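You operate a simulated robot arm through the tools that you are given. There is no shell and no other tool. Be economical: measure what you need, move in short steps, check, and stop when the job is done.

You run a simulated robot arm. Do the job below in one go: nothing can be reset, and whatever is moved stays where it is left.

TASK
Put things in order on the table. At the end: the brass weight stands where the bench brush stood; the steel weight marked seventy-five stands on top of the green carton (marked "CREAM"); the wooden tamper stands where the steel weight marked seventy-five stood; the table brush stands where the wooden tamper stood; the bench brush stands where the table brush stood; whatever was shut is shut again. Leave all else as you found it, and nothing knocked over.

Only the result counts: the job must be done as asked and must still hold three seconds after the hand-in. Knocking over, shifting, dropping, spilling or breaking anything else fails it.

THE ROBOT
A 6-joint arm with a two-finger parallel gripper, fixed in place. Base frame: the origin is at the foot of the arm, x ahead of it, y to its left, z up; the work surface is at about z = 0. Lengths are in m, angles in rad, forces in N, time in s.
With the tool pointing down near the work surface it reaches from about 0.16 to 0.42 m from the base axis. Its first joint turns from -1.152 to 1.152 rad. Payload 1.57 kg.
The tool frame sits at the grasp point between the pads (the TCP): z along the fingers, y along the line on which they close. The tips reach 0.03 m beyond it. The gripper opens to 0.08 m. The fingers are 0.017 m wide and 0.012 m thick; the gripper's body (0.04 by 0.082 m) begins 0.08 m behind the TCP.
Orientation is told as [roll, pitch, yaw] about the base's x, y, z axes, in that order, counted from this pose: with the fingers straight down and closing along the base's y, the tool's x points along the base's -x, its y along +y and its z along -z.

THE INTERFACE
- The arm moves only by the tool step_arm. Its arguments are lists of equal length, an entry for each row: "linear": the shift along the base's x, y, z in units of 30 mm (1.0 is 30 mm), a list of three; "dr": the turn, a rotation vector about the base's x, y, z in units of 4 degrees (1.0 is 4 degrees), a list of three; "jaw": the finger opening in mm, from 0 to 80. In form: {"linear": [[dx, dy, dz], ...], "dr": [[rx, ry, rz], ...], "jaw": [jaw, ...]}. A call has 1 to 8 rows; each row shifts and turns the commanded pose from where the row before left it. A call with a number of a shift or a turn outside -1 to 1 is refused whole. Each row takes 0.2 s and may step no farther than 0.05 m and 0.15 rad from the row before; otherwise, or with a gripper value out of range, the whole call is refused. A pose out of reach is approached as far as the arm can. The call stops where the force on the tool passes 40 N (or 10 N more than at its start, if that is more) or the arm is blocked; 0.2 s more then pass. Each finger travels about 0.153 m/s and halts on what it meets, pressing with about 21 N; the grip force reading is that of the motor and also rises with nothing between the fingers. The clock runs only during rows and for 0.2 s after the last one: add rows that do not move to give the fingers time. It gives the time, the measured TCP pose, the force on the tool (base axes), the opening and the grip force at its end, in the units of the frame above (readings bear some noise).
- Cameras (640 x 400 px; columns grow to the right, rows downward): "scene" is fixed at [0.0424, -0.3226, 0.4214]; the picture's right is [0.88, -0.48, 0.00], its down [-0.29, -0.53, -0.80] and it looks along [0.39, 0.70, -0.60] (base axes); focal length 214 px, centre (320, 200). "wrist" rides on the gripper at [0.072, -0.007, -0.122] in the tool frame; the picture's right is [0.09, 1.00, 0.00], its down [-0.84, 0.08, -0.54] and it looks along [-0.54, 0.05, 0.84] (tool axes); focal length 238 px, centre (320, 200). There is no depth. A picture from a camera that has moved, and an enlarged one, comes with that camera's place and axes in the base frame and with its lens.
- get_image(camera): a new picture of that camera. The clock stands still meanwhile.
- close_up(camera, box): a new picture of the part [left, top, right, bottom] of that camera's present view, enlarged. The clock stands still meanwhile.
- job_done(): hands the job in; it is judged then, once.

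Go step by step. Nothing tells you positions but the pictures and the camera data: compare them with the known pose of the tool, close in by small moves and look again before you grip or let go. The budget is 120 turns and 76 pictures, counting those below and the enlarged ones. Unless the task says otherwise, let go and move clear before handing in, and close with one line.

The tools are called after ">>>" by a JSON object that holds its "fn" and its "kwargs". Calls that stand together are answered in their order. step_arm: Moves the arm, as the interface text tells. Its arguments: {"type":"object","properties":{"linear":{"type":"array","items":{"type":"array","items":{"type":"number"}}},"dr":{"type":"array","items":{"type":"array","items":{"type":"number"}}},"jaw":{"type":"array","items":{"type":"number"}}},"required":["linear","dr","jaw"]} The other tools are called the same way: get_image (camera) takes a picture; close_up (camera, box) takes an enlarged picture of a part of a camera's view; job_done () hands the job in.

At the start:

```text
time_s: 0.0
ee_pos: [0.2274, -0.0231, 0.2922]
orientation: [-0.001, -0.001, 0.001]
wrist_force: [0.7, -0.2, -0.2]
width: 0.0801
gripper_force: 0.2
```

scene: 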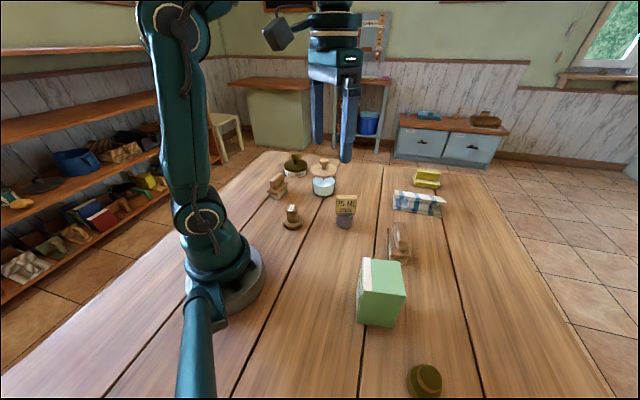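
wrist: 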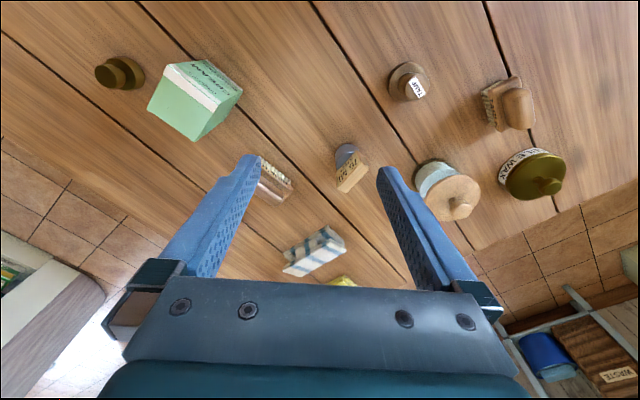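

I see a table with a green carton, several small items and jars. I'll take enlarged views to identify everything.

>>> {"fn": "close_up", "kwargs": {"camera": "scene", "box": [250, 140, 350, 240]}}

>>> {"fn": "close_up", "kwargs": {"camera": "scene", "box": [330, 150, 460, 280]}}

>>> {"fn": "close_up", "kwargs": {"camera": "scene", "box": [340, 240, 480, 400]}}

>>> {"fn": "close_up", "kwargs": {"camera": "wrist", "box": [320, 40, 600, 230]}}

>>> {"fn": "close_up", "kwargs": {"camera": "wrist", "box": [80, 40, 380, 290]}}

```text
4.00 times, centred on (300, 190) of scene
camera zoom: at [0.0424, -0.3226, 0.4214], right [0.88, -0.48, 0.0], down [-0.29, -0.53, -0.8], along [0.39, 0.7, -0.6], focal length 858 px, centre (400, 240)
```

zoom: 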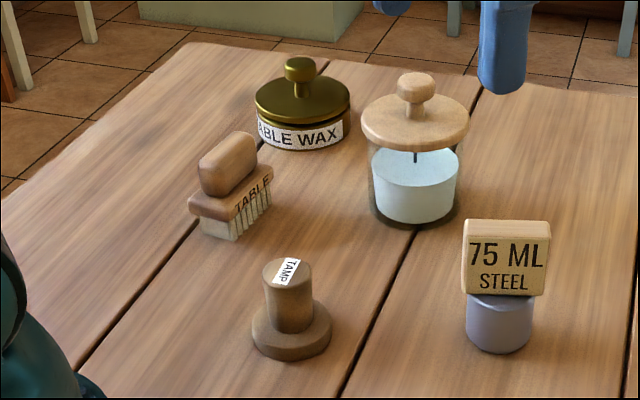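

```text
3.08 times, centred on (395, 215) of scene
camera zoom: at [0.0424, -0.3226, 0.4214], right [0.88, -0.48, 0.0], down [-0.29, -0.53, -0.8], along [0.39, 0.7, -0.6], focal length 660 px, centre (89, 154)
```

zoom: 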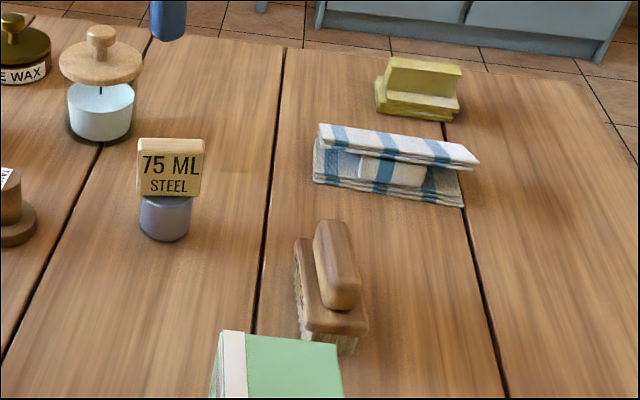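

```text
2.50 times, centred on (410, 320) of scene
camera zoom: at [0.0424, -0.3226, 0.4214], right [0.88, -0.48, 0.0], down [-0.29, -0.53, -0.8], along [0.39, 0.7, -0.6], focal length 536 px, centre (95, -100)
```

zoom: 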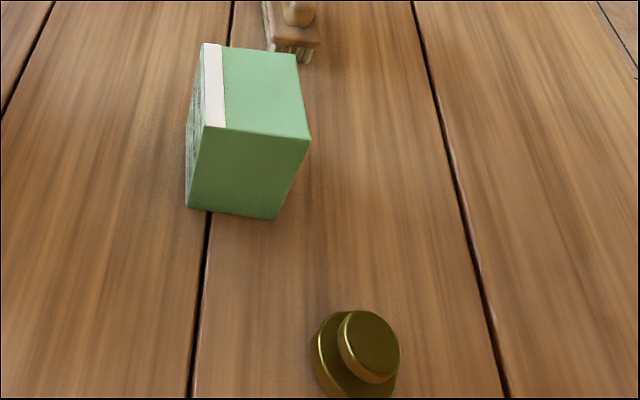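

```text
2.11 times, centred on (460, 135) of wrist
camera zoom: at [0.1555, -0.0313, 0.4146], right [-0.09, 1.0, 0.0], down [0.84, 0.08, 0.54], along [0.54, 0.05, -0.84], focal length 502 px, centre (25, 337)
```

zoom: 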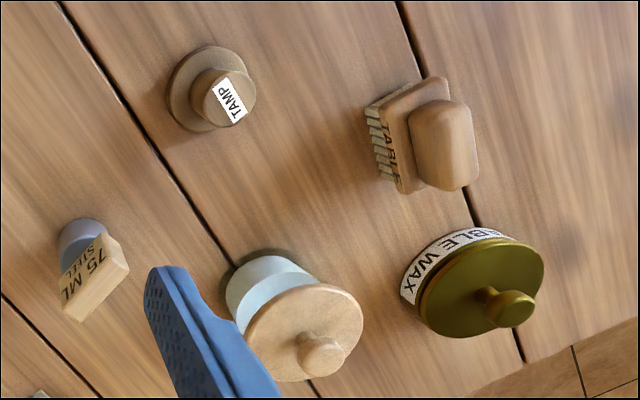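

```text
1.60 times, centred on (230, 165) of wrist
camera zoom: at [0.1555, -0.0313, 0.4146], right [-0.09, 1.0, 0.0], down [0.84, 0.08, 0.54], along [0.54, 0.05, -0.84], focal length 381 px, centre (464, 256)
```

zoom: 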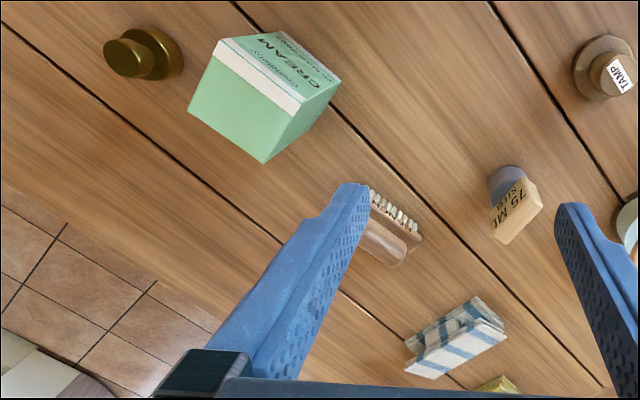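

The 75 ML steel weight is near (0.318, 0.038), the tamper near (0.187, 0.103), the table brush near (0.197, 0.248), the other brush near (0.362, -0.123), the brass weight near (0.217, -0.317) and the carton near (0.234, -0.19), about 0.106 tall. The moves form a chain that starts with the steel weight, so I go above it and look.

>>> {"fn": "step_arm", "kwargs": {"linear": [[1, 0.68, -1], [1, 0.68, -1], [1, 0.68, -1], [0, 0, 0]], "dr": [[0, 0, 0], [0, 0, 0], [0, 0, 0], [0, 0, 0]], "jaw": [80, 80, 80, 80]}}

>>> {"fn": "get_image", "kwargs": {"camera": "wrist"}}

>>> {"fn": "get_image", "kwargs": {"camera": "scene"}}

```text
time_s: 1.0
ee_pos: [0.3179, 0.0375, 0.2031]
orientation: [-0.002, -0.002, 0.002]
wrist_force: [0.0, 0.5, 0.3]
width: 0.0798
gripper_force: 0.1
```

```text
68 pictures are left
camera wrist: at [0.2459, 0.0312, 0.3255], right [-0.09, 1.0, 0.0], down [0.84, 0.08, 0.54], along [0.54, 0.05, -0.84], focal length 238 px, centre (320, 200)
```

wrist: 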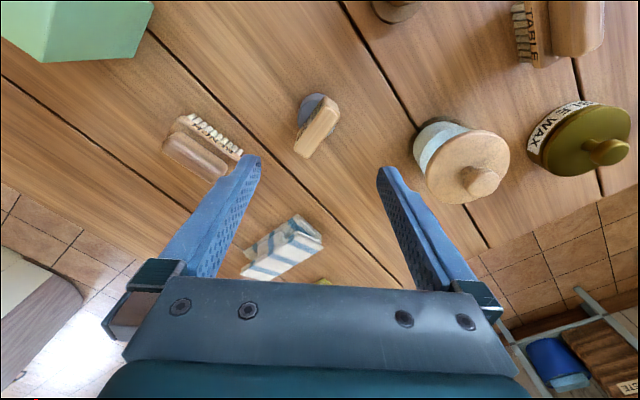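

```text
67 pictures are left
```

scene: 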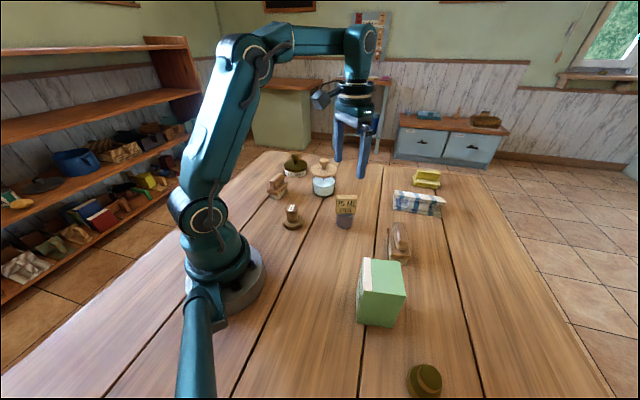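

>>> {"fn": "close_up", "kwargs": {"camera": "wrist", "box": [270, 80, 370, 170]}}

>>> {"fn": "close_up", "kwargs": {"camera": "wrist", "box": [150, 95, 260, 195]}}

```text
4.44 times, centred on (320, 125) of wrist
camera zoom: at [0.2459, 0.0312, 0.3255], right [-0.09, 1.0, 0.0], down [0.84, 0.08, 0.54], along [0.54, 0.05, -0.84], focal length 1059 px, centre (320, 533)
```

zoom: 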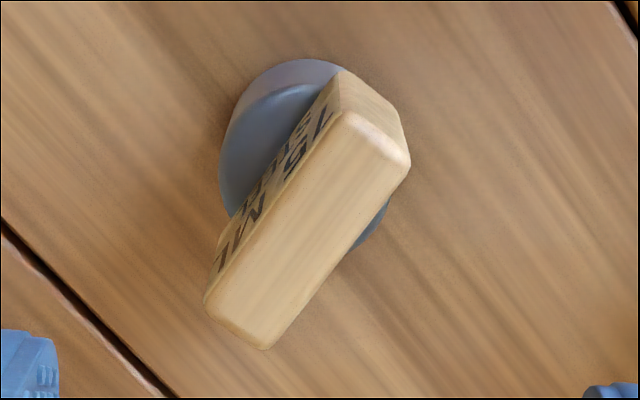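

```text
4.00 times, centred on (205, 145) of wrist
camera zoom: at [0.2459, 0.0312, 0.3255], right [-0.09, 1.0, 0.0], down [0.84, 0.08, 0.54], along [0.54, 0.05, -0.84], focal length 953 px, centre (780, 420)
```

zoom: 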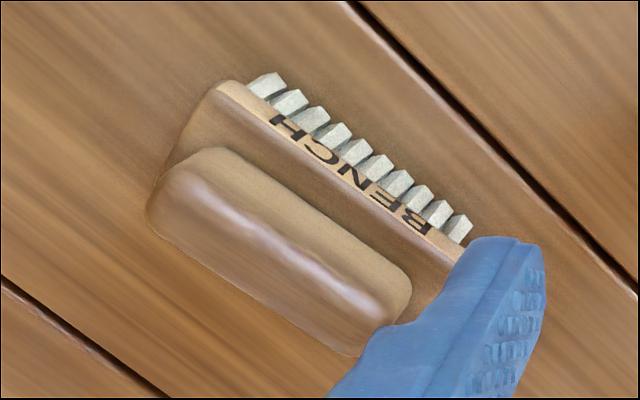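

The 75 block's top is centred at about (0.317, 0.036), its long side at about -32° and roughly 18 mm thick. The brush near the carton reads BENCH. I turn the gripper to the block and lower halfway.

>>> {"fn": "step_arm", "kwargs": {"linear": [[0, 0, -0.22], [0, 0, -0.22], [0, 0, -0.22], [0, 0, -0.22], [0, 0, -0.22], [0, 0, -0.22], [0, 0, -0.22], [0, -0.05, -0.22]], "dr": [[0, 0, -1], [0, 0, -1], [0, 0, -1], [0, 0, -1], [0, 0, -1], [0, 0, -1], [0, 0, -1], [0, 0, -1]], "jaw": [80, 80, 80, 80, 80, 80, 80, 80]}}

>>> {"fn": "get_image", "kwargs": {"camera": "wrist"}}

```text
time_s: 2.8
ee_pos: [0.3172, 0.0356, 0.1489]
orientation: [-0.001, -0.001, -0.556]
wrist_force: [-0.5, 0.9, 0.5]
width: 0.08
gripper_force: 0.1
```

```text
64 pictures are left
camera wrist: at [0.2526, 0.0675, 0.2722], right [0.45, 0.89, 0.0], down [0.75, -0.38, 0.54], along [0.48, -0.24, -0.84], focal length 238 px, centre (320, 200)
```

wrist: 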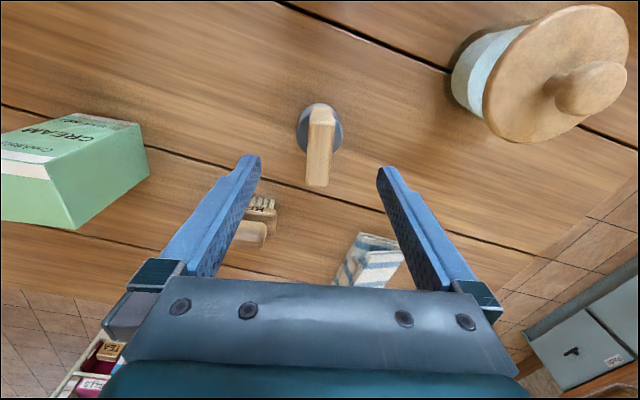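

>>> {"fn": "close_up", "kwargs": {"camera": "wrist", "box": [270, 90, 370, 200]}}

```text
3.64 times, centred on (320, 145) of wrist
camera zoom: at [0.2526, 0.0675, 0.2722], right [0.45, 0.89, 0.0], down [0.75, -0.38, 0.54], along [0.48, -0.24, -0.84], focal length 867 px, centre (320, 400)
```

zoom: 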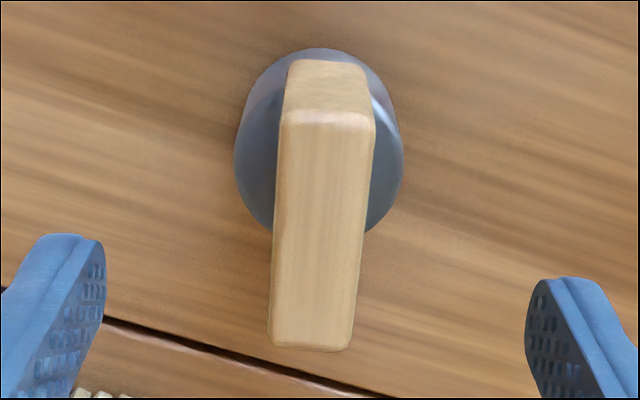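

Alignment looks good and the block is centred between the fingers. I lower to z≈0.082, so the tips stay just above the steel, and close.

>>> {"fn": "step_arm", "kwargs": {"linear": [[0, 0, -0.75], [0, 0, -0.75], [0, 0, -0.73], [0, 0, 0], [0, 0, 0], [0, 0, 0], [0, 0, 0]], "dr": [[0, 0, 0], [0, 0, 0], [0, 0, 0], [0, 0, 0], [0, 0, 0], [0, 0, 0], [0, 0, 0]], "jaw": [80, 80, 80, 80, 40, 0, 0]}}

>>> {"fn": "close_up", "kwargs": {"camera": "scene", "box": [290, 140, 410, 250]}}

```text
time_s: 4.4
ee_pos: [0.3178, 0.0372, 0.0836]
orientation: [-0.001, 0.001, -0.557]
wrist_force: [-0.7, 0.3, -0.1]
width: 0.0198
gripper_force: 20.6
```

```text
3.64 times, centred on (350, 195) of scene
camera zoom: at [0.0424, -0.3226, 0.4214], right [0.88, -0.48, 0.0], down [-0.29, -0.53, -0.8], along [0.39, 0.7, -0.6], focal length 780 px, centre (211, 218)
```

zoom: 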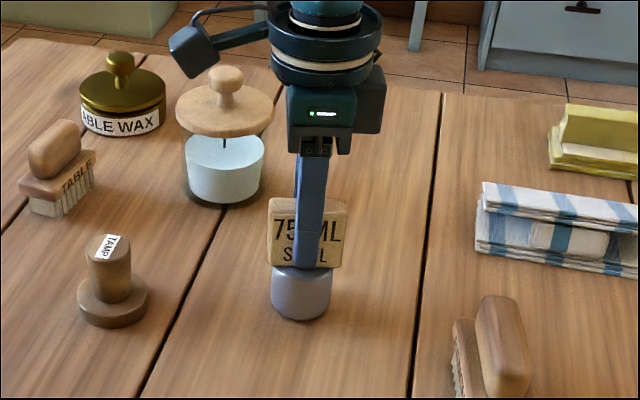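

The weight is held at opening 19.8 mm. I lift it straight up before moving to the carton.

>>> {"fn": "step_arm", "kwargs": {"linear": [[0, 0, 0.9], [0, 0, 0.95], [0, 0, 0.95], [0, 0, 0.95], [0, 0, 0.95], [0, 0, 0.95], [-0.35, -0.95, 0], [-0.35, -0.95, 0]], "dr": [[0, 0, 0], [0, 0, 0], [0, 0, 0], [0, 0, 0], [0, 0, 0], [0, 0, 0], [0, 0, 0], [0, 0, 0]], "jaw": [0, 0, 0, 0, 0, 0, 0, 0]}}

>>> {"fn": "step_arm", "kwargs": {"linear": [[-0.35, -0.95, 0], [-0.35, -0.95, 0], [-0.35, -0.95, 0]], "dr": [[0, 0, 0], [0, 0, 0], [0, 0, 0]], "jaw": [0, 0, 0]}}

>>> {"fn": "get_image", "kwargs": {"camera": "wrist"}}

>>> {"fn": "get_image", "kwargs": {"camera": "scene"}}

```text
time_s: 6.2
ee_pos: [0.296, -0.0225, 0.2513]
orientation: [-0.001, 0.0, -0.556]
wrist_force: [-0.7, -0.3, -0.9]
width: 0.0198
gripper_force: 21.0
```

```text
time_s: 7.0
ee_pos: [0.2658, -0.1058, 0.2515]
orientation: [0.0, -0.001, -0.554]
wrist_force: [-0.2, -1.2, -2.4]
width: 0.0196
gripper_force: 21.4
```

```text
61 pictures are left
camera wrist: at [0.2001, -0.075, 0.3736], right [0.45, 0.89, 0.0], down [0.75, -0.37, 0.54], along [0.48, -0.24, -0.84], focal length 238 px, centre (320, 200)
```

wrist: 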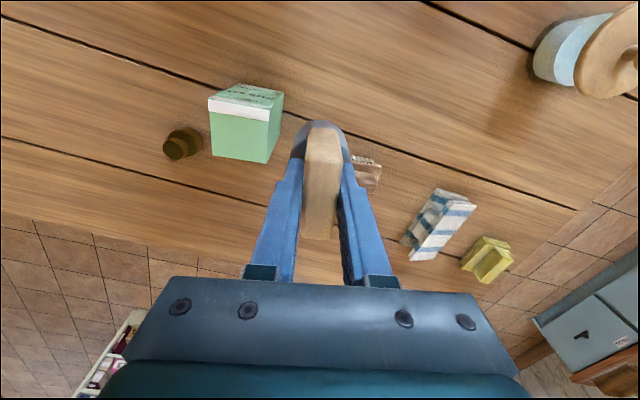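

```text
60 pictures are left
```

scene: 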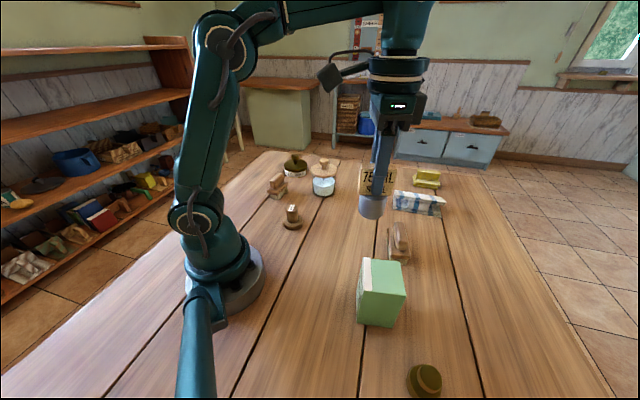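

>>> {"fn": "close_up", "kwargs": {"camera": "wrist", "box": [150, 60, 310, 180]}}

```text
3.33 times, centred on (230, 120) of wrist
camera zoom: at [0.2001, -0.075, 0.3736], right [0.45, 0.89, 0.0], down [0.75, -0.37, 0.54], along [0.48, -0.24, -0.84], focal length 794 px, centre (620, 467)
```

zoom: 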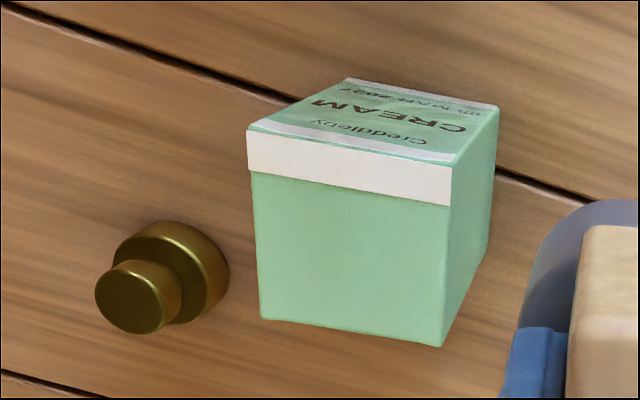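

The carton top is centred near (0.232, -0.191) at about z 0.108. I move over it, lower to just above, and check.

>>> {"fn": "step_arm", "kwargs": {"linear": [[-0.37, -0.945, 0], [-0.37, -0.945, 0], [-0.36, -0.945, 0], [0, 0, 0], [0, 0, -0.6], [0, 0, -0.6], [0, 0, -0.3], [0, 0, 0]], "dr": [[0, 0, 0], [0, 0, 0], [0, 0, 0], [0, 0, 0], [0, 0, 0], [0, 0, 0], [0, 0, 0], [0, 0, 0]], "jaw": [0, 0, 0, 0, 0, 0, 0, 0]}}

>>> {"fn": "close_up", "kwargs": {"camera": "scene", "box": [310, 190, 470, 340]}}

>>> {"fn": "get_image", "kwargs": {"camera": "wrist"}}

```text
time_s: 8.8
ee_pos: [0.2326, -0.1912, 0.2053]
orientation: [-0.002, -0.003, -0.557]
wrist_force: [0.3, 0.0, -1.2]
width: 0.0199
gripper_force: 21.3
```

```text
2.67 times, centred on (390, 265) of scene
camera zoom: at [0.0424, -0.3226, 0.4214], right [0.88, -0.48, 0.0], down [-0.29, -0.53, -0.8], along [0.39, 0.7, -0.6], focal length 572 px, centre (133, 27)
```

zoom: 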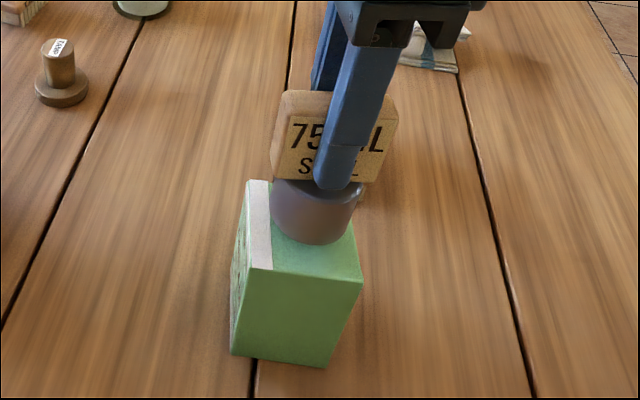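

```text
57 pictures are left
camera wrist: at [0.1674, -0.1606, 0.3277], right [0.45, 0.89, 0.0], down [0.75, -0.38, 0.54], along [0.48, -0.24, -0.84], focal length 238 px, centre (320, 200)
```

wrist: 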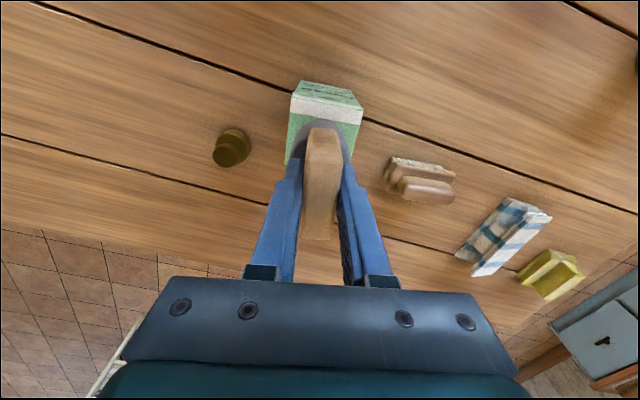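

It looks centred over the carton with a small gap. I lower gently while watching the force.

>>> {"fn": "step_arm", "kwargs": {"linear": [[0, 0, -0.2], [0, 0, -0.17], [0, 0, 0]], "dr": [[0, 0, 0], [0, 0, 0], [0, 0, 0]], "jaw": [0, 0, 0]}}

>>> {"fn": "close_up", "kwargs": {"camera": "scene", "box": [350, 220, 430, 290]}}

```text
time_s: 9.6
ee_pos: [0.2319, -0.1912, 0.1955]
orientation: [-0.002, 0.0, -0.556]
wrist_force: [-0.3, -0.4, -1.0]
width: 0.0199
gripper_force: 21.0
```

```text
5.71 times, centred on (390, 255) of scene
camera zoom: at [0.0424, -0.3226, 0.4214], right [0.88, -0.48, 0.0], down [-0.29, -0.53, -0.8], along [0.39, 0.7, -0.6], focal length 1226 px, centre (-80, -114)
```

zoom: 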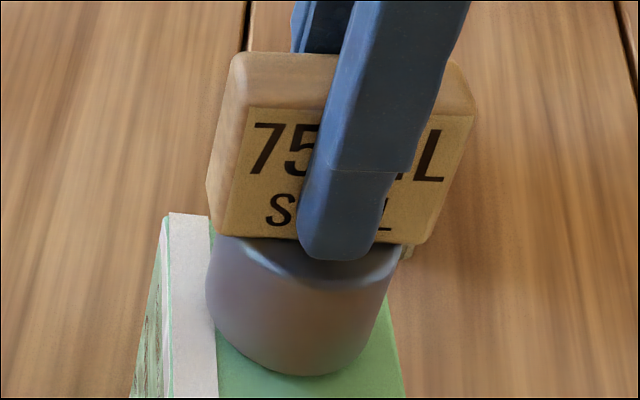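

>>> {"fn": "step_arm", "kwargs": {"linear": [[0, 0, -0.05], [0, 0, -0.05], [0, 0, 0]], "dr": [[0, 0, 0], [0, 0, 0], [0, 0, 0]], "jaw": [0, 0, 0]}}

```text
time_s: 10.4
ee_pos: [0.2328, -0.191, 0.1925]
orientation: [0.0, -0.001, -0.558]
wrist_force: [-1.4, 0.5, 8.2]
width: 0.0197
gripper_force: 20.9
```

There is contact (8 N up) at z≈0.1925, so it sits on the carton. I release and rise straight up.

>>> {"fn": "step_arm", "kwargs": {"linear": [[0, 0, 0], [0, 0, 0], [0, 0, 0], [0, 0, 0.5], [0, 0, 0.9], [0, 0, 0.9]], "dr": [[0, 0, 0], [0, 0, 0], [0, 0, 0], [0, 0, 0], [0, 0, 0], [0, 0, 0]], "jaw": [24, 40, 50, 50, 50, 50]}}

>>> {"fn": "close_up", "kwargs": {"camera": "scene", "box": [310, 190, 470, 340]}}

```text
time_s: 11.8
ee_pos: [0.2329, -0.1901, 0.2614]
orientation: [0.0, 0.0, -0.556]
wrist_force: [0.1, -0.1, 0.0]
width: 0.05
gripper_force: 0.1
```

```text
2.67 times, centred on (390, 265) of scene
camera zoom: at [0.0424, -0.3226, 0.4214], right [0.88, -0.48, 0.0], down [-0.29, -0.53, -0.8], along [0.39, 0.7, -0.6], focal length 572 px, centre (133, 27)
```

zoom: 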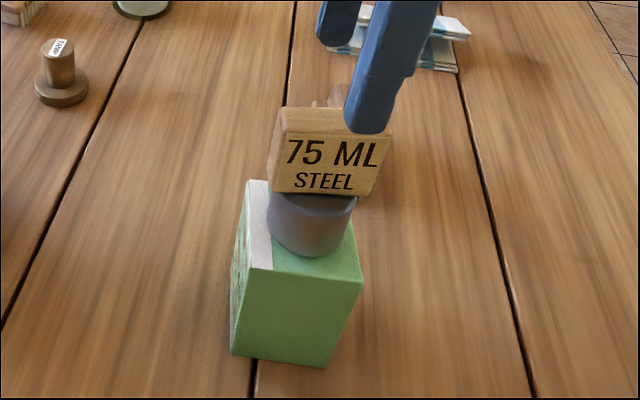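

It stands well. Next is the tamper at about (0.187, 0.103); I move over there at height, turning the gripper back to yaw 0.

>>> {"fn": "step_arm", "kwargs": {"linear": [[0, 1, 0], [0, 1, 0], [-0.2, 1, 0], [-0.2, 1, 0], [-0.2, 1, 0], [-0.2, 1, 0], [-0.2, 1, 0], [-0.2, 1, 0]], "dr": [[0, 0, 1], [0, 0, 1], [0, 0, 1], [0, 0, 1], [0, 0, 1], [0, 0, 1], [0, 0, 1], [0, 0, 1]], "jaw": [80, 80, 80, 80, 80, 80, 80, 80]}}

>>> {"fn": "step_arm", "kwargs": {"linear": [[-0.1, 0.9, 0], [-0.1, 0.9, -0.5], [0, 0, -0.8], [0, 0, -0.8], [0, 0, 0]], "dr": [[0, 0, 0], [0, 0, 0], [0, 0, 0], [0, 0, 0], [0, 0, 0]], "jaw": [80, 80, 80, 80, 80]}}

>>> {"fn": "get_image", "kwargs": {"camera": "wrist"}}

```text
time_s: 13.6
ee_pos: [0.1941, 0.0501, 0.2636]
orientation: [-0.001, -0.001, 0.004]
wrist_force: [-0.4, -0.3, 0.1]
width: 0.0801
gripper_force: 0.0
```

```text
time_s: 14.8
ee_pos: [0.1894, 0.1038, 0.1977]
orientation: [-0.001, -0.002, 0.002]
wrist_force: [0.0, -0.1, 0.5]
width: 0.0798
gripper_force: 0.0
```

```text
54 pictures are left
camera wrist: at [0.1176, 0.0955, 0.3201], right [-0.09, 1.0, 0.0], down [0.84, 0.08, 0.54], along [0.54, 0.05, -0.84], focal length 238 px, centre (320, 200)
```

wrist: 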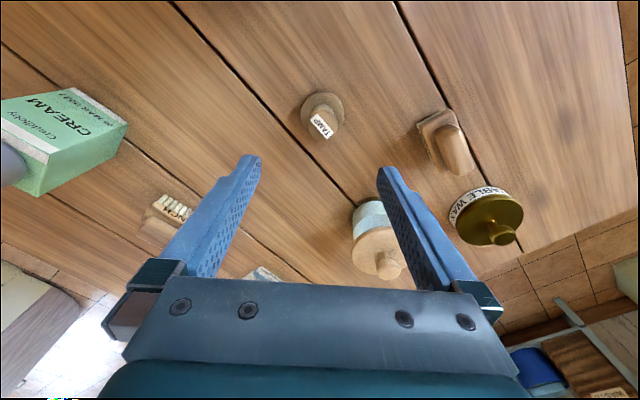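

>>> {"fn": "close_up", "kwargs": {"camera": "wrist", "box": [280, 80, 370, 150]}}

>>> {"fn": "close_up", "kwargs": {"camera": "wrist", "box": [390, 90, 490, 190]}}

```text
5.71 times, centred on (325, 115) of wrist
camera zoom: at [0.1176, 0.0955, 0.3201], right [-0.09, 1.0, 0.0], down [0.84, 0.08, 0.54], along [0.54, 0.05, -0.84], focal length 1362 px, centre (291, 686)
```

zoom: 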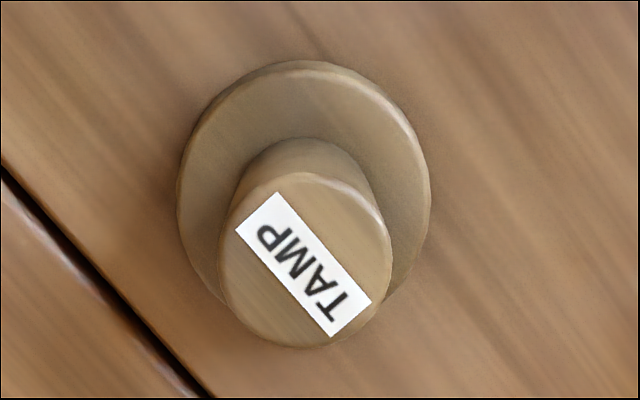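

```text
4.00 times, centred on (440, 140) of wrist
camera zoom: at [0.1176, 0.0955, 0.3201], right [-0.09, 1.0, 0.0], down [0.84, 0.08, 0.54], along [0.54, 0.05, -0.84], focal length 953 px, centre (-160, 440)
```

zoom: 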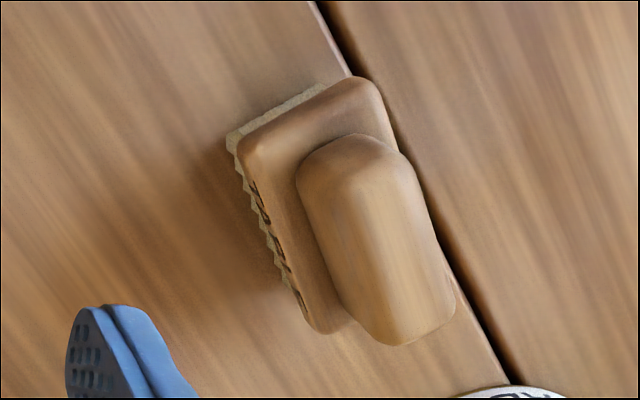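

The tamper is at about (0.187, 0.105), roughly 66 mm high with a 30 mm knob. I lower onto the knob and close.

>>> {"fn": "step_arm", "kwargs": {"linear": [[-0.08, 0.04, -0.95], [0, 0, -0.95], [0, 0, -0.95], [0, 0, -0.95], [0, 0, -0.9], [0, 0, 0], [0, 0, 0], [0, 0, 0]], "dr": [[0, 0, 0], [0, 0, 0], [0, 0, 0], [0, 0, 0], [0, 0, 0], [0, 0, 0], [0, 0, 0], [0, 0, 0]], "jaw": [80, 80, 80, 80, 80, 60, 20, 0]}}

>>> {"fn": "close_up", "kwargs": {"camera": "scene", "box": [240, 140, 350, 240]}}

```text
time_s: 16.6
ee_pos: [0.1884, 0.1049, 0.057]
orientation: [-0.001, 0.001, 0.002]
wrist_force: [0.5, -0.8, -0.3]
width: 0.0319
gripper_force: 20.5
```

```text
4.00 times, centred on (295, 190) of scene
camera zoom: at [0.0424, -0.3226, 0.4214], right [0.88, -0.48, 0.0], down [-0.29, -0.53, -0.8], along [0.39, 0.7, -0.6], focal length 858 px, centre (420, 240)
```

zoom: 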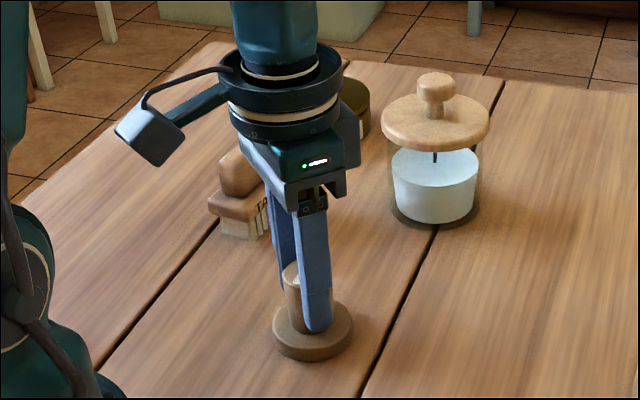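

The tamper is held. I lift it and carry it to the steel weight's old place (0.3178, 0.0375).

>>> {"fn": "step_arm", "kwargs": {"linear": [[0, 0, 0.8], [0, 0, 0.9], [0.867, -0.453, 0], [0.867, -0.453, 0], [0.867, -0.453, 0], [0.867, -0.453, 0], [0.867, -0.453, 0], [0, 0, 0]], "dr": [[0, 0, 0], [0, 0, 0], [0, 0, 0], [0, 0, 0], [0, 0, 0], [0, 0, 0], [0, 0, 0], [0, 0, 0]], "jaw": [0, 0, 0, 0, 0, 0, 0, 0]}}

>>> {"fn": "step_arm", "kwargs": {"linear": [[0, 0, -0.8], [0, 0, -0.7], [0, 0, -0.1], [0, 0, 0]], "dr": [[0, 0, 0], [0, 0, 0], [0, 0, 0], [0, 0, 0]], "jaw": [0, 0, 0, 0]}}

>>> {"fn": "close_up", "kwargs": {"camera": "scene", "box": [290, 140, 410, 250]}}

```text
time_s: 18.4
ee_pos: [0.3179, 0.036, 0.1069]
orientation: [-0.002, -0.001, 0.004]
wrist_force: [1.4, 0.3, -0.8]
width: 0.0318
gripper_force: 21.5
```

```text
time_s: 19.4
ee_pos: [0.3183, 0.0361, 0.0609]
orientation: [-0.002, 0.0, 0.001]
wrist_force: [-0.3, -1.0, -1.0]
width: 0.0323
gripper_force: 21.2
```

```text
3.64 times, centred on (350, 195) of scene
camera zoom: at [0.0424, -0.3226, 0.4214], right [0.88, -0.48, 0.0], down [-0.29, -0.53, -0.8], along [0.39, 0.7, -0.6], focal length 780 px, centre (211, 218)
```

zoom: 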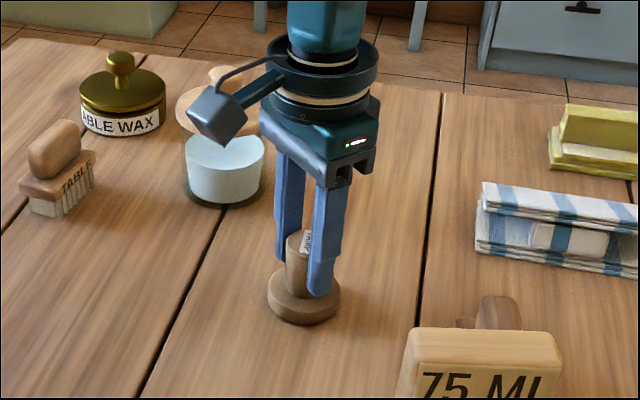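

>>> {"fn": "step_arm", "kwargs": {"linear": [[0, 0.03, -0.05], [0, 0, -0.05], [0, 0, -0.03], [0, 0, 0]], "dr": [[0, 0, 0], [0, 0, 0], [0, 0, 0], [0, 0, 0]], "jaw": [0, 0, 0, 0]}}

```text
time_s: 20.4
ee_pos: [0.3184, 0.0379, 0.0578]
orientation: [-0.001, -0.002, 0.003]
wrist_force: [-4.8, 2.4, 16.3]
width: 0.0316
gripper_force: 21.2
```

The tamper is down on the table. I release, rise, and go over to the table brush.

>>> {"fn": "step_arm", "kwargs": {"linear": [[0, 0, 0], [0, 0, 0], [0, 0, 0], [0, 0, 0.9], [0, 0, 1], [0, 0, 1], [0, 0, 1], [0, 0, 1]], "dr": [[0, 0, 0], [0, 0, 0], [0, 0, 0], [0, 0, 0], [0, 0, 0], [0, 0, 0], [0, 0, 0], [0, 0, 0]], "jaw": [36, 60, 80, 80, 80, 80, 80, 80]}}

>>> {"fn": "step_arm", "kwargs": {"linear": [[-0.58, 0.99, 0], [-0.58, 0.99, 0], [-0.58, 0.99, 0], [-0.58, 0.99, 0], [-0.58, 0.99, 0], [-0.58, 0.99, 0], [-0.58, 0.99, 0], [0, 0, 0]], "dr": [[0, 0, 0], [0, 0, 0], [0, 0, 0], [0, 0, 0], [0, 0, 0], [0, 0, 0], [0, 0, 0], [0, 0, 0]], "jaw": [80, 80, 80, 80, 80, 80, 80, 80]}}

>>> {"fn": "get_image", "kwargs": {"camera": "wrist"}}

>>> {"fn": "get_image", "kwargs": {"camera": "scene"}}

```text
time_s: 22.2
ee_pos: [0.3169, 0.037, 0.2039]
orientation: [-0.002, -0.001, 0.003]
wrist_force: [-0.2, 0.5, -0.4]
width: 0.08
gripper_force: 0.1
```

```text
time_s: 24.0
ee_pos: [0.1973, 0.2459, 0.2037]
orientation: [0.0, 0.0, 0.002]
wrist_force: [-0.4, -0.8, -0.3]
width: 0.08
gripper_force: 0.1
```

```text
49 pictures are left
camera wrist: at [0.1255, 0.2381, 0.3265], right [-0.09, 1.0, 0.0], down [0.84, 0.08, 0.54], along [0.54, 0.05, -0.84], focal length 238 px, centre (320, 200)
```

wrist: 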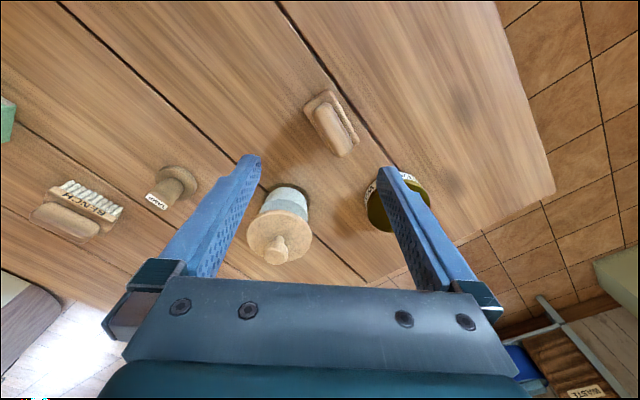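

```text
48 pictures are left
```

scene: 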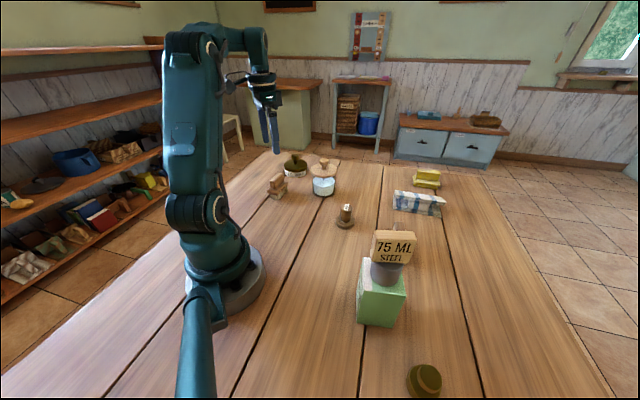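

>>> {"fn": "close_up", "kwargs": {"camera": "wrist", "box": [285, 80, 385, 170]}}

>>> {"fn": "close_up", "kwargs": {"camera": "scene", "box": [250, 150, 310, 210]}}

```text
4.44 times, centred on (335, 125) of wrist
camera zoom: at [0.1255, 0.2381, 0.3265], right [-0.09, 1.0, 0.0], down [0.84, 0.08, 0.54], along [0.54, 0.05, -0.84], focal length 1059 px, centre (253, 533)
```

zoom: 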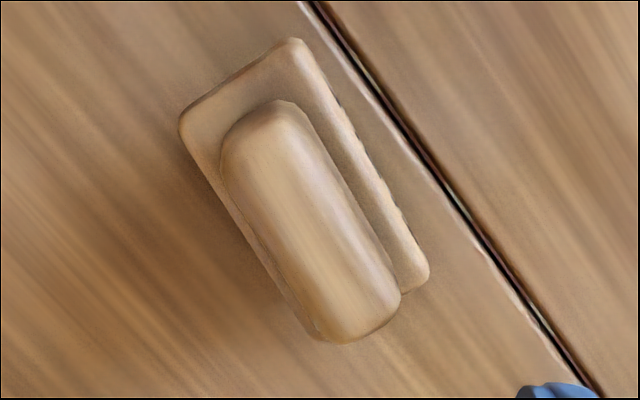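

```text
6.67 times, centred on (280, 180) of scene
camera zoom: at [0.0424, -0.3226, 0.4214], right [0.88, -0.48, 0.0], down [-0.29, -0.53, -0.8], along [0.39, 0.7, -0.6], focal length 1430 px, centre (587, 333)
```

zoom: 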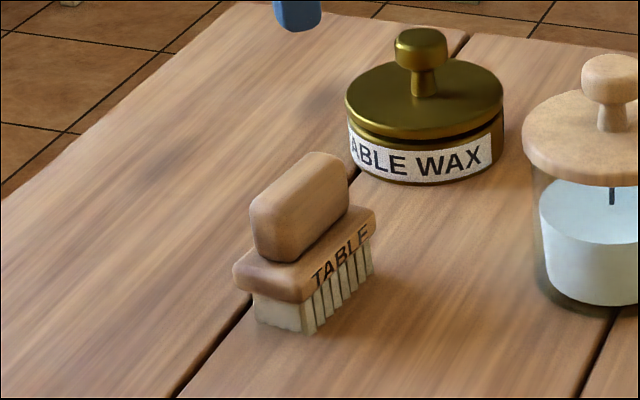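

The table brush is at about (0.204, 0.260), its long axis near 40°, with plate edges 35 mm apart. I turn the gripper by +40°, shift and lower partway.

>>> {"fn": "step_arm", "kwargs": {"linear": [[0.05, 0.1, -0.1], [0.05, 0.1, -0.1], [0.05, 0.1, -0.2], [0.05, 0.1, -0.2], [0.02, 0.09, -0.2], [0, 0, -0.2], [0, 0, -0.2], [0, 0, -0.2]], "dr": [[0, 0, 1], [0, 0, 1], [0, 0, 1], [0, 0, 1], [0, 0, 1], [0, 0, 1], [0, 0, 1], [0, 0, 1]], "jaw": [80, 80, 80, 80, 80, 80, 80, 80]}}

>>> {"fn": "step_arm", "kwargs": {"linear": [[0, 0, -0.2], [0, 0, -0.2], [0, 0, 0]], "dr": [[0, 0, 1], [0, 0, 1], [0, 0, 0]], "jaw": [80, 80, 80]}}

>>> {"fn": "get_image", "kwargs": {"camera": "wrist"}}

```text
time_s: 25.8
ee_pos: [0.2031, 0.2589, 0.1612]
orientation: [0.001, -0.001, 0.562]
wrist_force: [-0.9, -0.3, -0.8]
width: 0.0802
gripper_force: 0.0
```

```text
time_s: 26.6
ee_pos: [0.2035, 0.2598, 0.1492]
orientation: [-0.001, -0.001, 0.699]
wrist_force: [-0.2, 0.1, -0.3]
width: 0.0798
gripper_force: 0.1
```

```text
45 pictures are left
camera wrist: at [0.1519, 0.2075, 0.2719], right [-0.71, 0.7, 0.0], down [0.59, 0.6, 0.54], along [0.38, 0.39, -0.84], focal length 238 px, centre (320, 200)
```

wrist: 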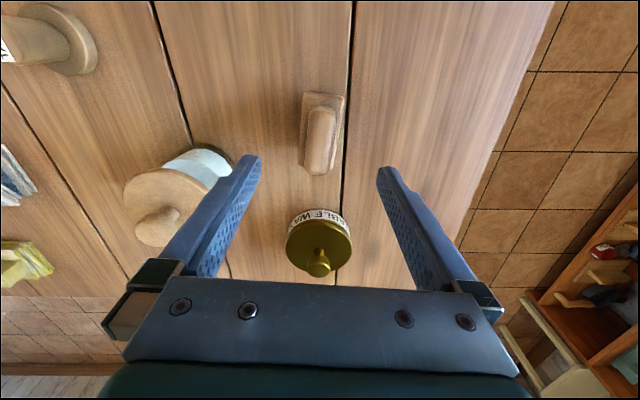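

>>> {"fn": "close_up", "kwargs": {"camera": "wrist", "box": [270, 80, 370, 185]}}

```text
3.81 times, centred on (320, 132) of wrist
camera zoom: at [0.1519, 0.2075, 0.2719], right [-0.71, 0.7, 0.0], down [0.59, 0.6, 0.54], along [0.38, 0.39, -0.84], focal length 908 px, centre (320, 457)
```

zoom: 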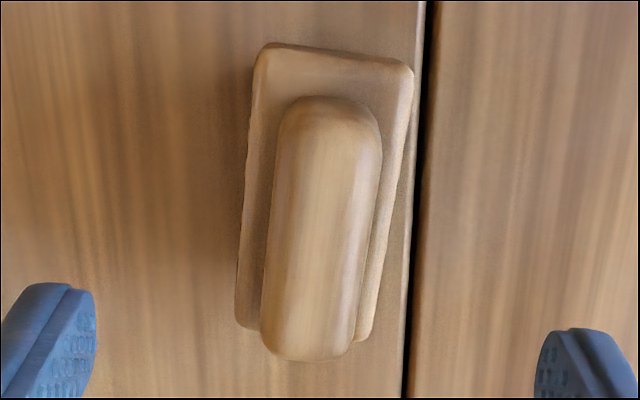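

Centre measured at (0.204, 0.261), angle about 39°, so it is well aligned. I descend to z≈0.040 to grip the plate edges.

>>> {"fn": "step_arm", "kwargs": {"linear": [[0.02, 0.03, -0.95], [0, 0, -0.95], [0, 0, -0.95], [0, 0, -0.79], [0, 0, 0], [0, 0, 0], [0, 0, 0], [0, 0, 0]], "dr": [[0, 0, 0], [0, 0, 0], [0, 0, 0], [0, 0, 0], [0, 0, 0], [0, 0, 0], [0, 0, 0], [0, 0, 0]], "jaw": [80, 80, 80, 80, 80, 50, 20, 10]}}

>>> {"fn": "close_up", "kwargs": {"camera": "scene", "box": [240, 130, 340, 220]}}

```text
time_s: 28.4
ee_pos: [0.2054, 0.2593, 0.0407]
orientation: [-0.004, -0.001, 0.7]
wrist_force: [0.2, 0.0, 1.2]
width: 0.0376
gripper_force: 20.6
```

```text
4.44 times, centred on (290, 175) of scene
camera zoom: at [0.0424, -0.3226, 0.4214], right [0.88, -0.48, 0.0], down [-0.29, -0.53, -0.8], along [0.39, 0.7, -0.6], focal length 953 px, centre (453, 311)
```

zoom: 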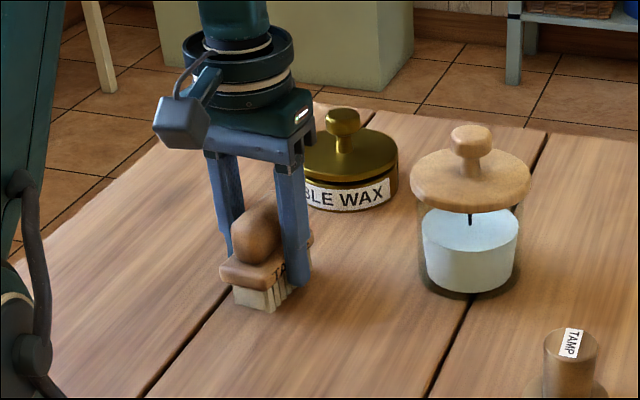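

The brush is gripped at 37.6 mm. I lift and carry it to the tamper's old place (0.1875, 0.105).

>>> {"fn": "step_arm", "kwargs": {"linear": [[0, 0, 0.8], [0, 0, 0.9], [-0.095, -0.86, 0], [-0.095, -0.86, 0], [-0.095, -0.86, 0], [-0.095, -0.86, 0], [-0.095, -0.86, 0], [-0.095, -0.86, 0]], "dr": [[0, 0, 0], [0, 0, 0], [0, 0, 0], [0, 0, 0], [0, 0, 0], [0, 0, 0], [0, 0, 0], [0, 0, 0]], "jaw": [10, 10, 10, 10, 10, 10, 10, 10]}}

>>> {"fn": "step_arm", "kwargs": {"linear": [[0, 0, -0.8], [0, 0, -0.7], [0, 0, 0]], "dr": [[0, 0, 0], [0, 0, 0], [0, 0, 0]], "jaw": [10, 10, 10]}}

>>> {"fn": "close_up", "kwargs": {"camera": "scene", "box": [240, 140, 350, 240]}}

```text
time_s: 30.2
ee_pos: [0.1858, 0.1046, 0.0902]
orientation: [-0.002, -0.002, 0.701]
wrist_force: [0.0, 0.9, -0.7]
width: 0.0373
gripper_force: 20.8
```

```text
time_s: 31.0
ee_pos: [0.1867, 0.1076, 0.0462]
orientation: [-0.001, -0.002, 0.699]
wrist_force: [-0.7, -0.2, -0.6]
width: 0.0373
gripper_force: 21.1
```

```text
4.00 times, centred on (295, 190) of scene
camera zoom: at [0.0424, -0.3226, 0.4214], right [0.88, -0.48, 0.0], down [-0.29, -0.53, -0.8], along [0.39, 0.7, -0.6], focal length 858 px, centre (420, 240)
```

zoom: 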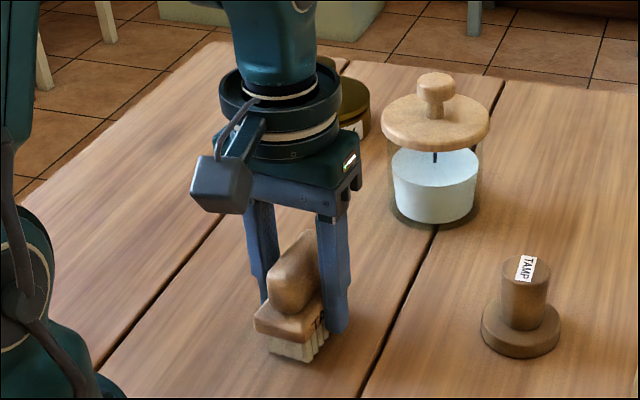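

>>> {"fn": "step_arm", "kwargs": {"linear": [[0, 0, -0.07], [0, 0, -0.07], [0, 0, -0.05], [0, 0, 0]], "dr": [[0, 0, 0], [0, 0, 0], [0, 0, 0], [0, 0, 0]], "jaw": [10, 10, 10, 10]}}

```text
time_s: 32.0
ee_pos: [0.1871, 0.1059, 0.0402]
orientation: [-0.002, -0.001, 0.7]
wrist_force: [-0.1, 0.2, -1.1]
width: 0.0372
gripper_force: 21.1
```

>>> {"fn": "step_arm", "kwargs": {"linear": [[0, 0, -0.04], [0, 0, 0]], "dr": [[0, 0, 0], [0, 0, 0]], "jaw": [10, 10]}}

```text
time_s: 32.6
ee_pos: [0.1871, 0.1064, 0.0397]
orientation: [-0.001, -0.002, 0.701]
wrist_force: [1.0, -4.7, 19.2]
width: 0.0374
gripper_force: 21.0
```

The brush is resting on the table. I release, rise, and head for the bench brush.

>>> {"fn": "step_arm", "kwargs": {"linear": [[0, 0, 0], [0, 0, 0], [0, 0, 0], [0, 0, 0.9], [0, 0, 1], [0, 0, 1], [0, 0, 1], [0, 0, 1]], "dr": [[0, 0, 0], [0, 0, 0], [0, 0, 0], [0, 0, 0], [0, 0, 0], [0, 0, 0], [0, 0, 0], [0, 0, 0]], "jaw": [42, 60, 80, 80, 80, 80, 80, 80]}}

>>> {"fn": "step_arm", "kwargs": {"linear": [[0.776, -0.98, 0.1], [0.776, -0.98, 0.1], [0.776, -0.98, 0.1], [0.776, -0.98, 0.1], [0.776, -0.98, 0], [0.776, -0.98, 0], [0.776, -0.98, 0], [0, 0, 0]], "dr": [[0, 0, -1], [0, 0, -1], [0, 0, -1], [0, 0, -1], [0, 0, -1], [0, 0, -1], [0, 0, -1], [0, 0, -1]], "jaw": [80, 80, 80, 80, 80, 80, 80, 80]}}

>>> {"fn": "get_image", "kwargs": {"camera": "wrist"}}

>>> {"fn": "get_image", "kwargs": {"camera": "scene"}}

```text
time_s: 34.4
ee_pos: [0.1835, 0.1062, 0.1879]
orientation: [-0.002, 0.0, 0.698]
wrist_force: [-0.1, 0.0, 0.1]
width: 0.0799
gripper_force: 0.0
```

```text
time_s: 36.2
ee_pos: [0.3473, -0.1009, 0.1978]
orientation: [0.0, 0.0, 0.138]
wrist_force: [-0.4, 0.4, -1.0]
width: 0.08
gripper_force: 0.0
```

```text
41 pictures are left
camera wrist: at [0.2778, -0.1191, 0.3202], right [-0.23, 0.97, 0.0], down [0.82, 0.19, 0.54], along [0.53, 0.12, -0.84], focal length 238 px, centre (320, 200)
```

wrist: 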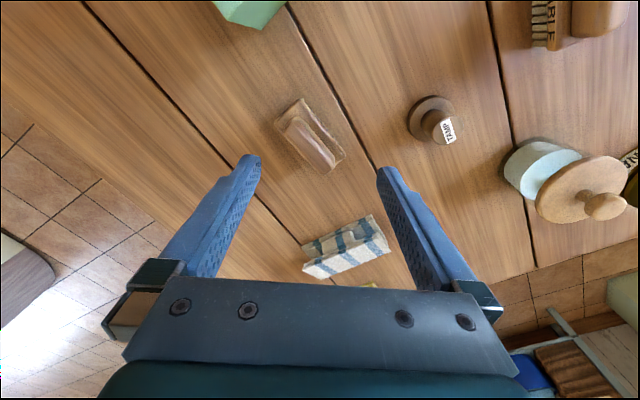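

```text
40 pictures are left
```

scene: 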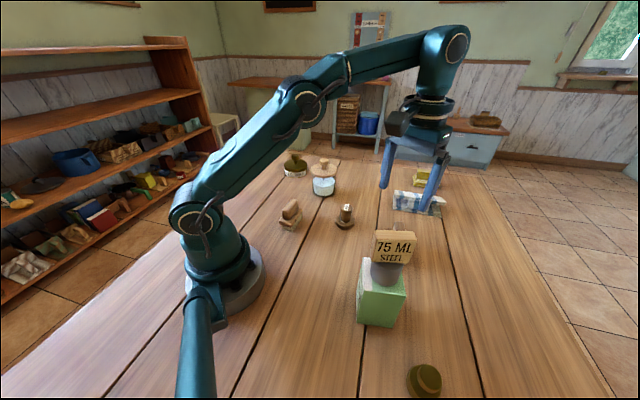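

>>> {"fn": "close_up", "kwargs": {"camera": "wrist", "box": [265, 85, 355, 185]}}

```text
4.00 times, centred on (310, 135) of wrist
camera zoom: at [0.2778, -0.1191, 0.3202], right [-0.23, 0.97, 0.0], down [0.82, 0.19, 0.54], along [0.53, 0.12, -0.84], focal length 953 px, centre (360, 460)
```

zoom: 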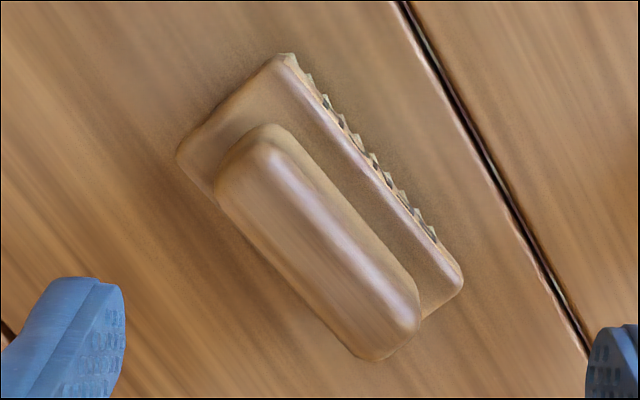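

The bench brush's plate centre is at about (0.3747, -0.108), with its long axis at 52°. I turn to match, shift and lower partway.

>>> {"fn": "step_arm", "kwargs": {"linear": [[0.15, -0.04, 0], [0.15, -0.04, 0], [0.15, -0.04, 0], [0.15, -0.04, 0], [0.15, -0.04, 0], [0.16, -0.03, 0], [0, 0, -0.2], [0, 0, -0.2]], "dr": [[0, 0, 1], [0, 0, 1], [0, 0, 1], [0, 0, 1], [0, 0, 1], [0, 0, 1], [0, 0, 1], [0, 0, 1]], "jaw": [80, 80, 80, 80, 80, 80, 80, 80]}}

>>> {"fn": "step_arm", "kwargs": {"linear": [[0, 0, -0.4], [0, 0, -0.4], [0, 0, -0.4], [0, 0, 0]], "dr": [[0, 0, 1], [0, 0, 1], [0, 0, 1], [0, 0, 0]], "jaw": [80, 80, 80, 80]}}

>>> {"fn": "get_image", "kwargs": {"camera": "wrist"}}

>>> {"fn": "close_up", "kwargs": {"camera": "wrist", "box": [265, 75, 375, 185]}}

```text
time_s: 38.0
ee_pos: [0.3641, -0.1052, 0.1757]
orientation: [0.003, 0.003, 0.703]
wrist_force: [0.3, 0.9, -0.1]
width: 0.0801
gripper_force: 0.1
out of reach, approached as far as the arm can: row 3, 4, 5, 6, 7, 8
```

```text
time_s: 39.0
ee_pos: [0.3649, -0.1055, 0.1764]
orientation: [0.002, 0.001, 0.909]
wrist_force: [-0.7, 0.5, -0.2]
width: 0.08
gripper_force: 0.0
out of reach, approached as far as the arm can: row 1, 2, 3
```

```text
38 pictures are left
camera wrist: at [0.3255, -0.1678, 0.2995], right [-0.84, 0.54, 0.0], down [0.45, 0.71, 0.54], along [0.29, 0.46, -0.84], focal length 238 px, centre (320, 200)
```

wrist: 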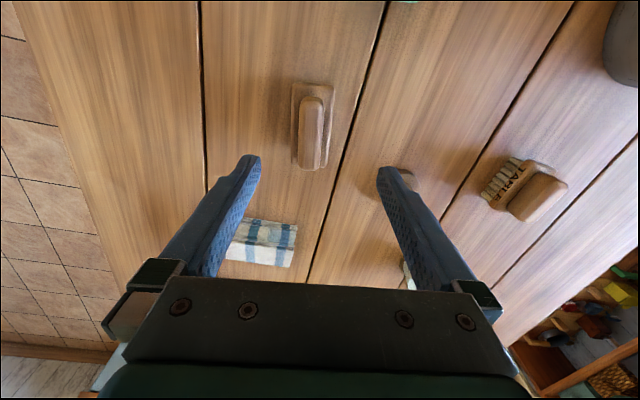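

```text
3.64 times, centred on (320, 130) of wrist
camera zoom: at [0.3255, -0.1678, 0.2995], right [-0.84, 0.54, 0.0], down [0.45, 0.71, 0.54], along [0.29, 0.46, -0.84], focal length 867 px, centre (320, 454)
```

zoom: 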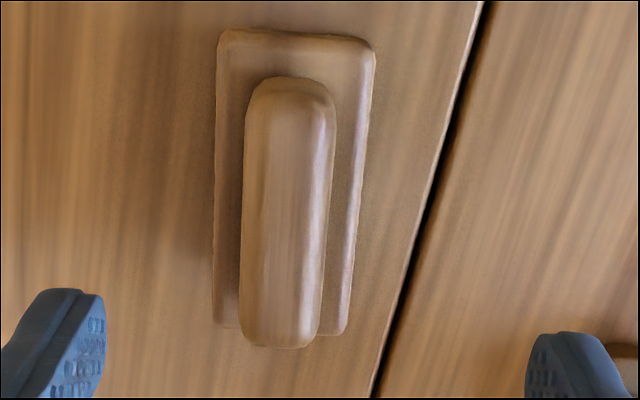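

The brush centre is confirmed at (0.375, -0.1075), aligned at about 52.5°. The arm is short of reach at this height, so I go straight down and see whether it converges.

>>> {"fn": "step_arm", "kwargs": {"linear": [[0, 0, -0.5], [0, 0, -0.5], [0, 0, 0]], "dr": [[0, 0, 0], [0, 0, 0], [0, 0, 0]], "jaw": [80, 80, 80]}}

```text
time_s: 39.8
ee_pos: [0.3635, -0.1055, 0.1472]
orientation: [-0.001, -0.001, 0.91]
wrist_force: [0.4, -0.5, -0.2]
width: 0.08
gripper_force: 0.0
```

>>> {"fn": "step_arm", "kwargs": {"linear": [[0, 0, -0.7], [0, 0, -0.6], [0.19, -0.04, 0], [0.19, -0.04, 0], [0, 0, 0]], "dr": [[0, 0, 0], [0, 0, 0], [0, 0, 0], [0, 0, 0], [0, 0, 0]], "jaw": [80, 80, 80, 80, 80]}}

>>> {"fn": "get_image", "kwargs": {"camera": "wrist"}}

```text
time_s: 41.0
ee_pos: [0.3756, -0.1089, 0.1078]
orientation: [0.0, 0.0, 0.908]
wrist_force: [0.2, 0.2, 0.4]
width: 0.0802
gripper_force: 0.0
```

```text
36 pictures are left
camera wrist: at [0.3361, -0.1707, 0.2302], right [-0.84, 0.54, 0.0], down [0.45, 0.71, 0.54], along [0.29, 0.46, -0.84], focal length 238 px, centre (320, 200)
```

wrist: 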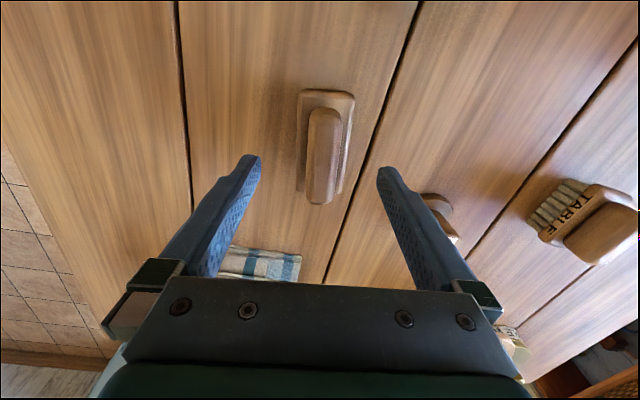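

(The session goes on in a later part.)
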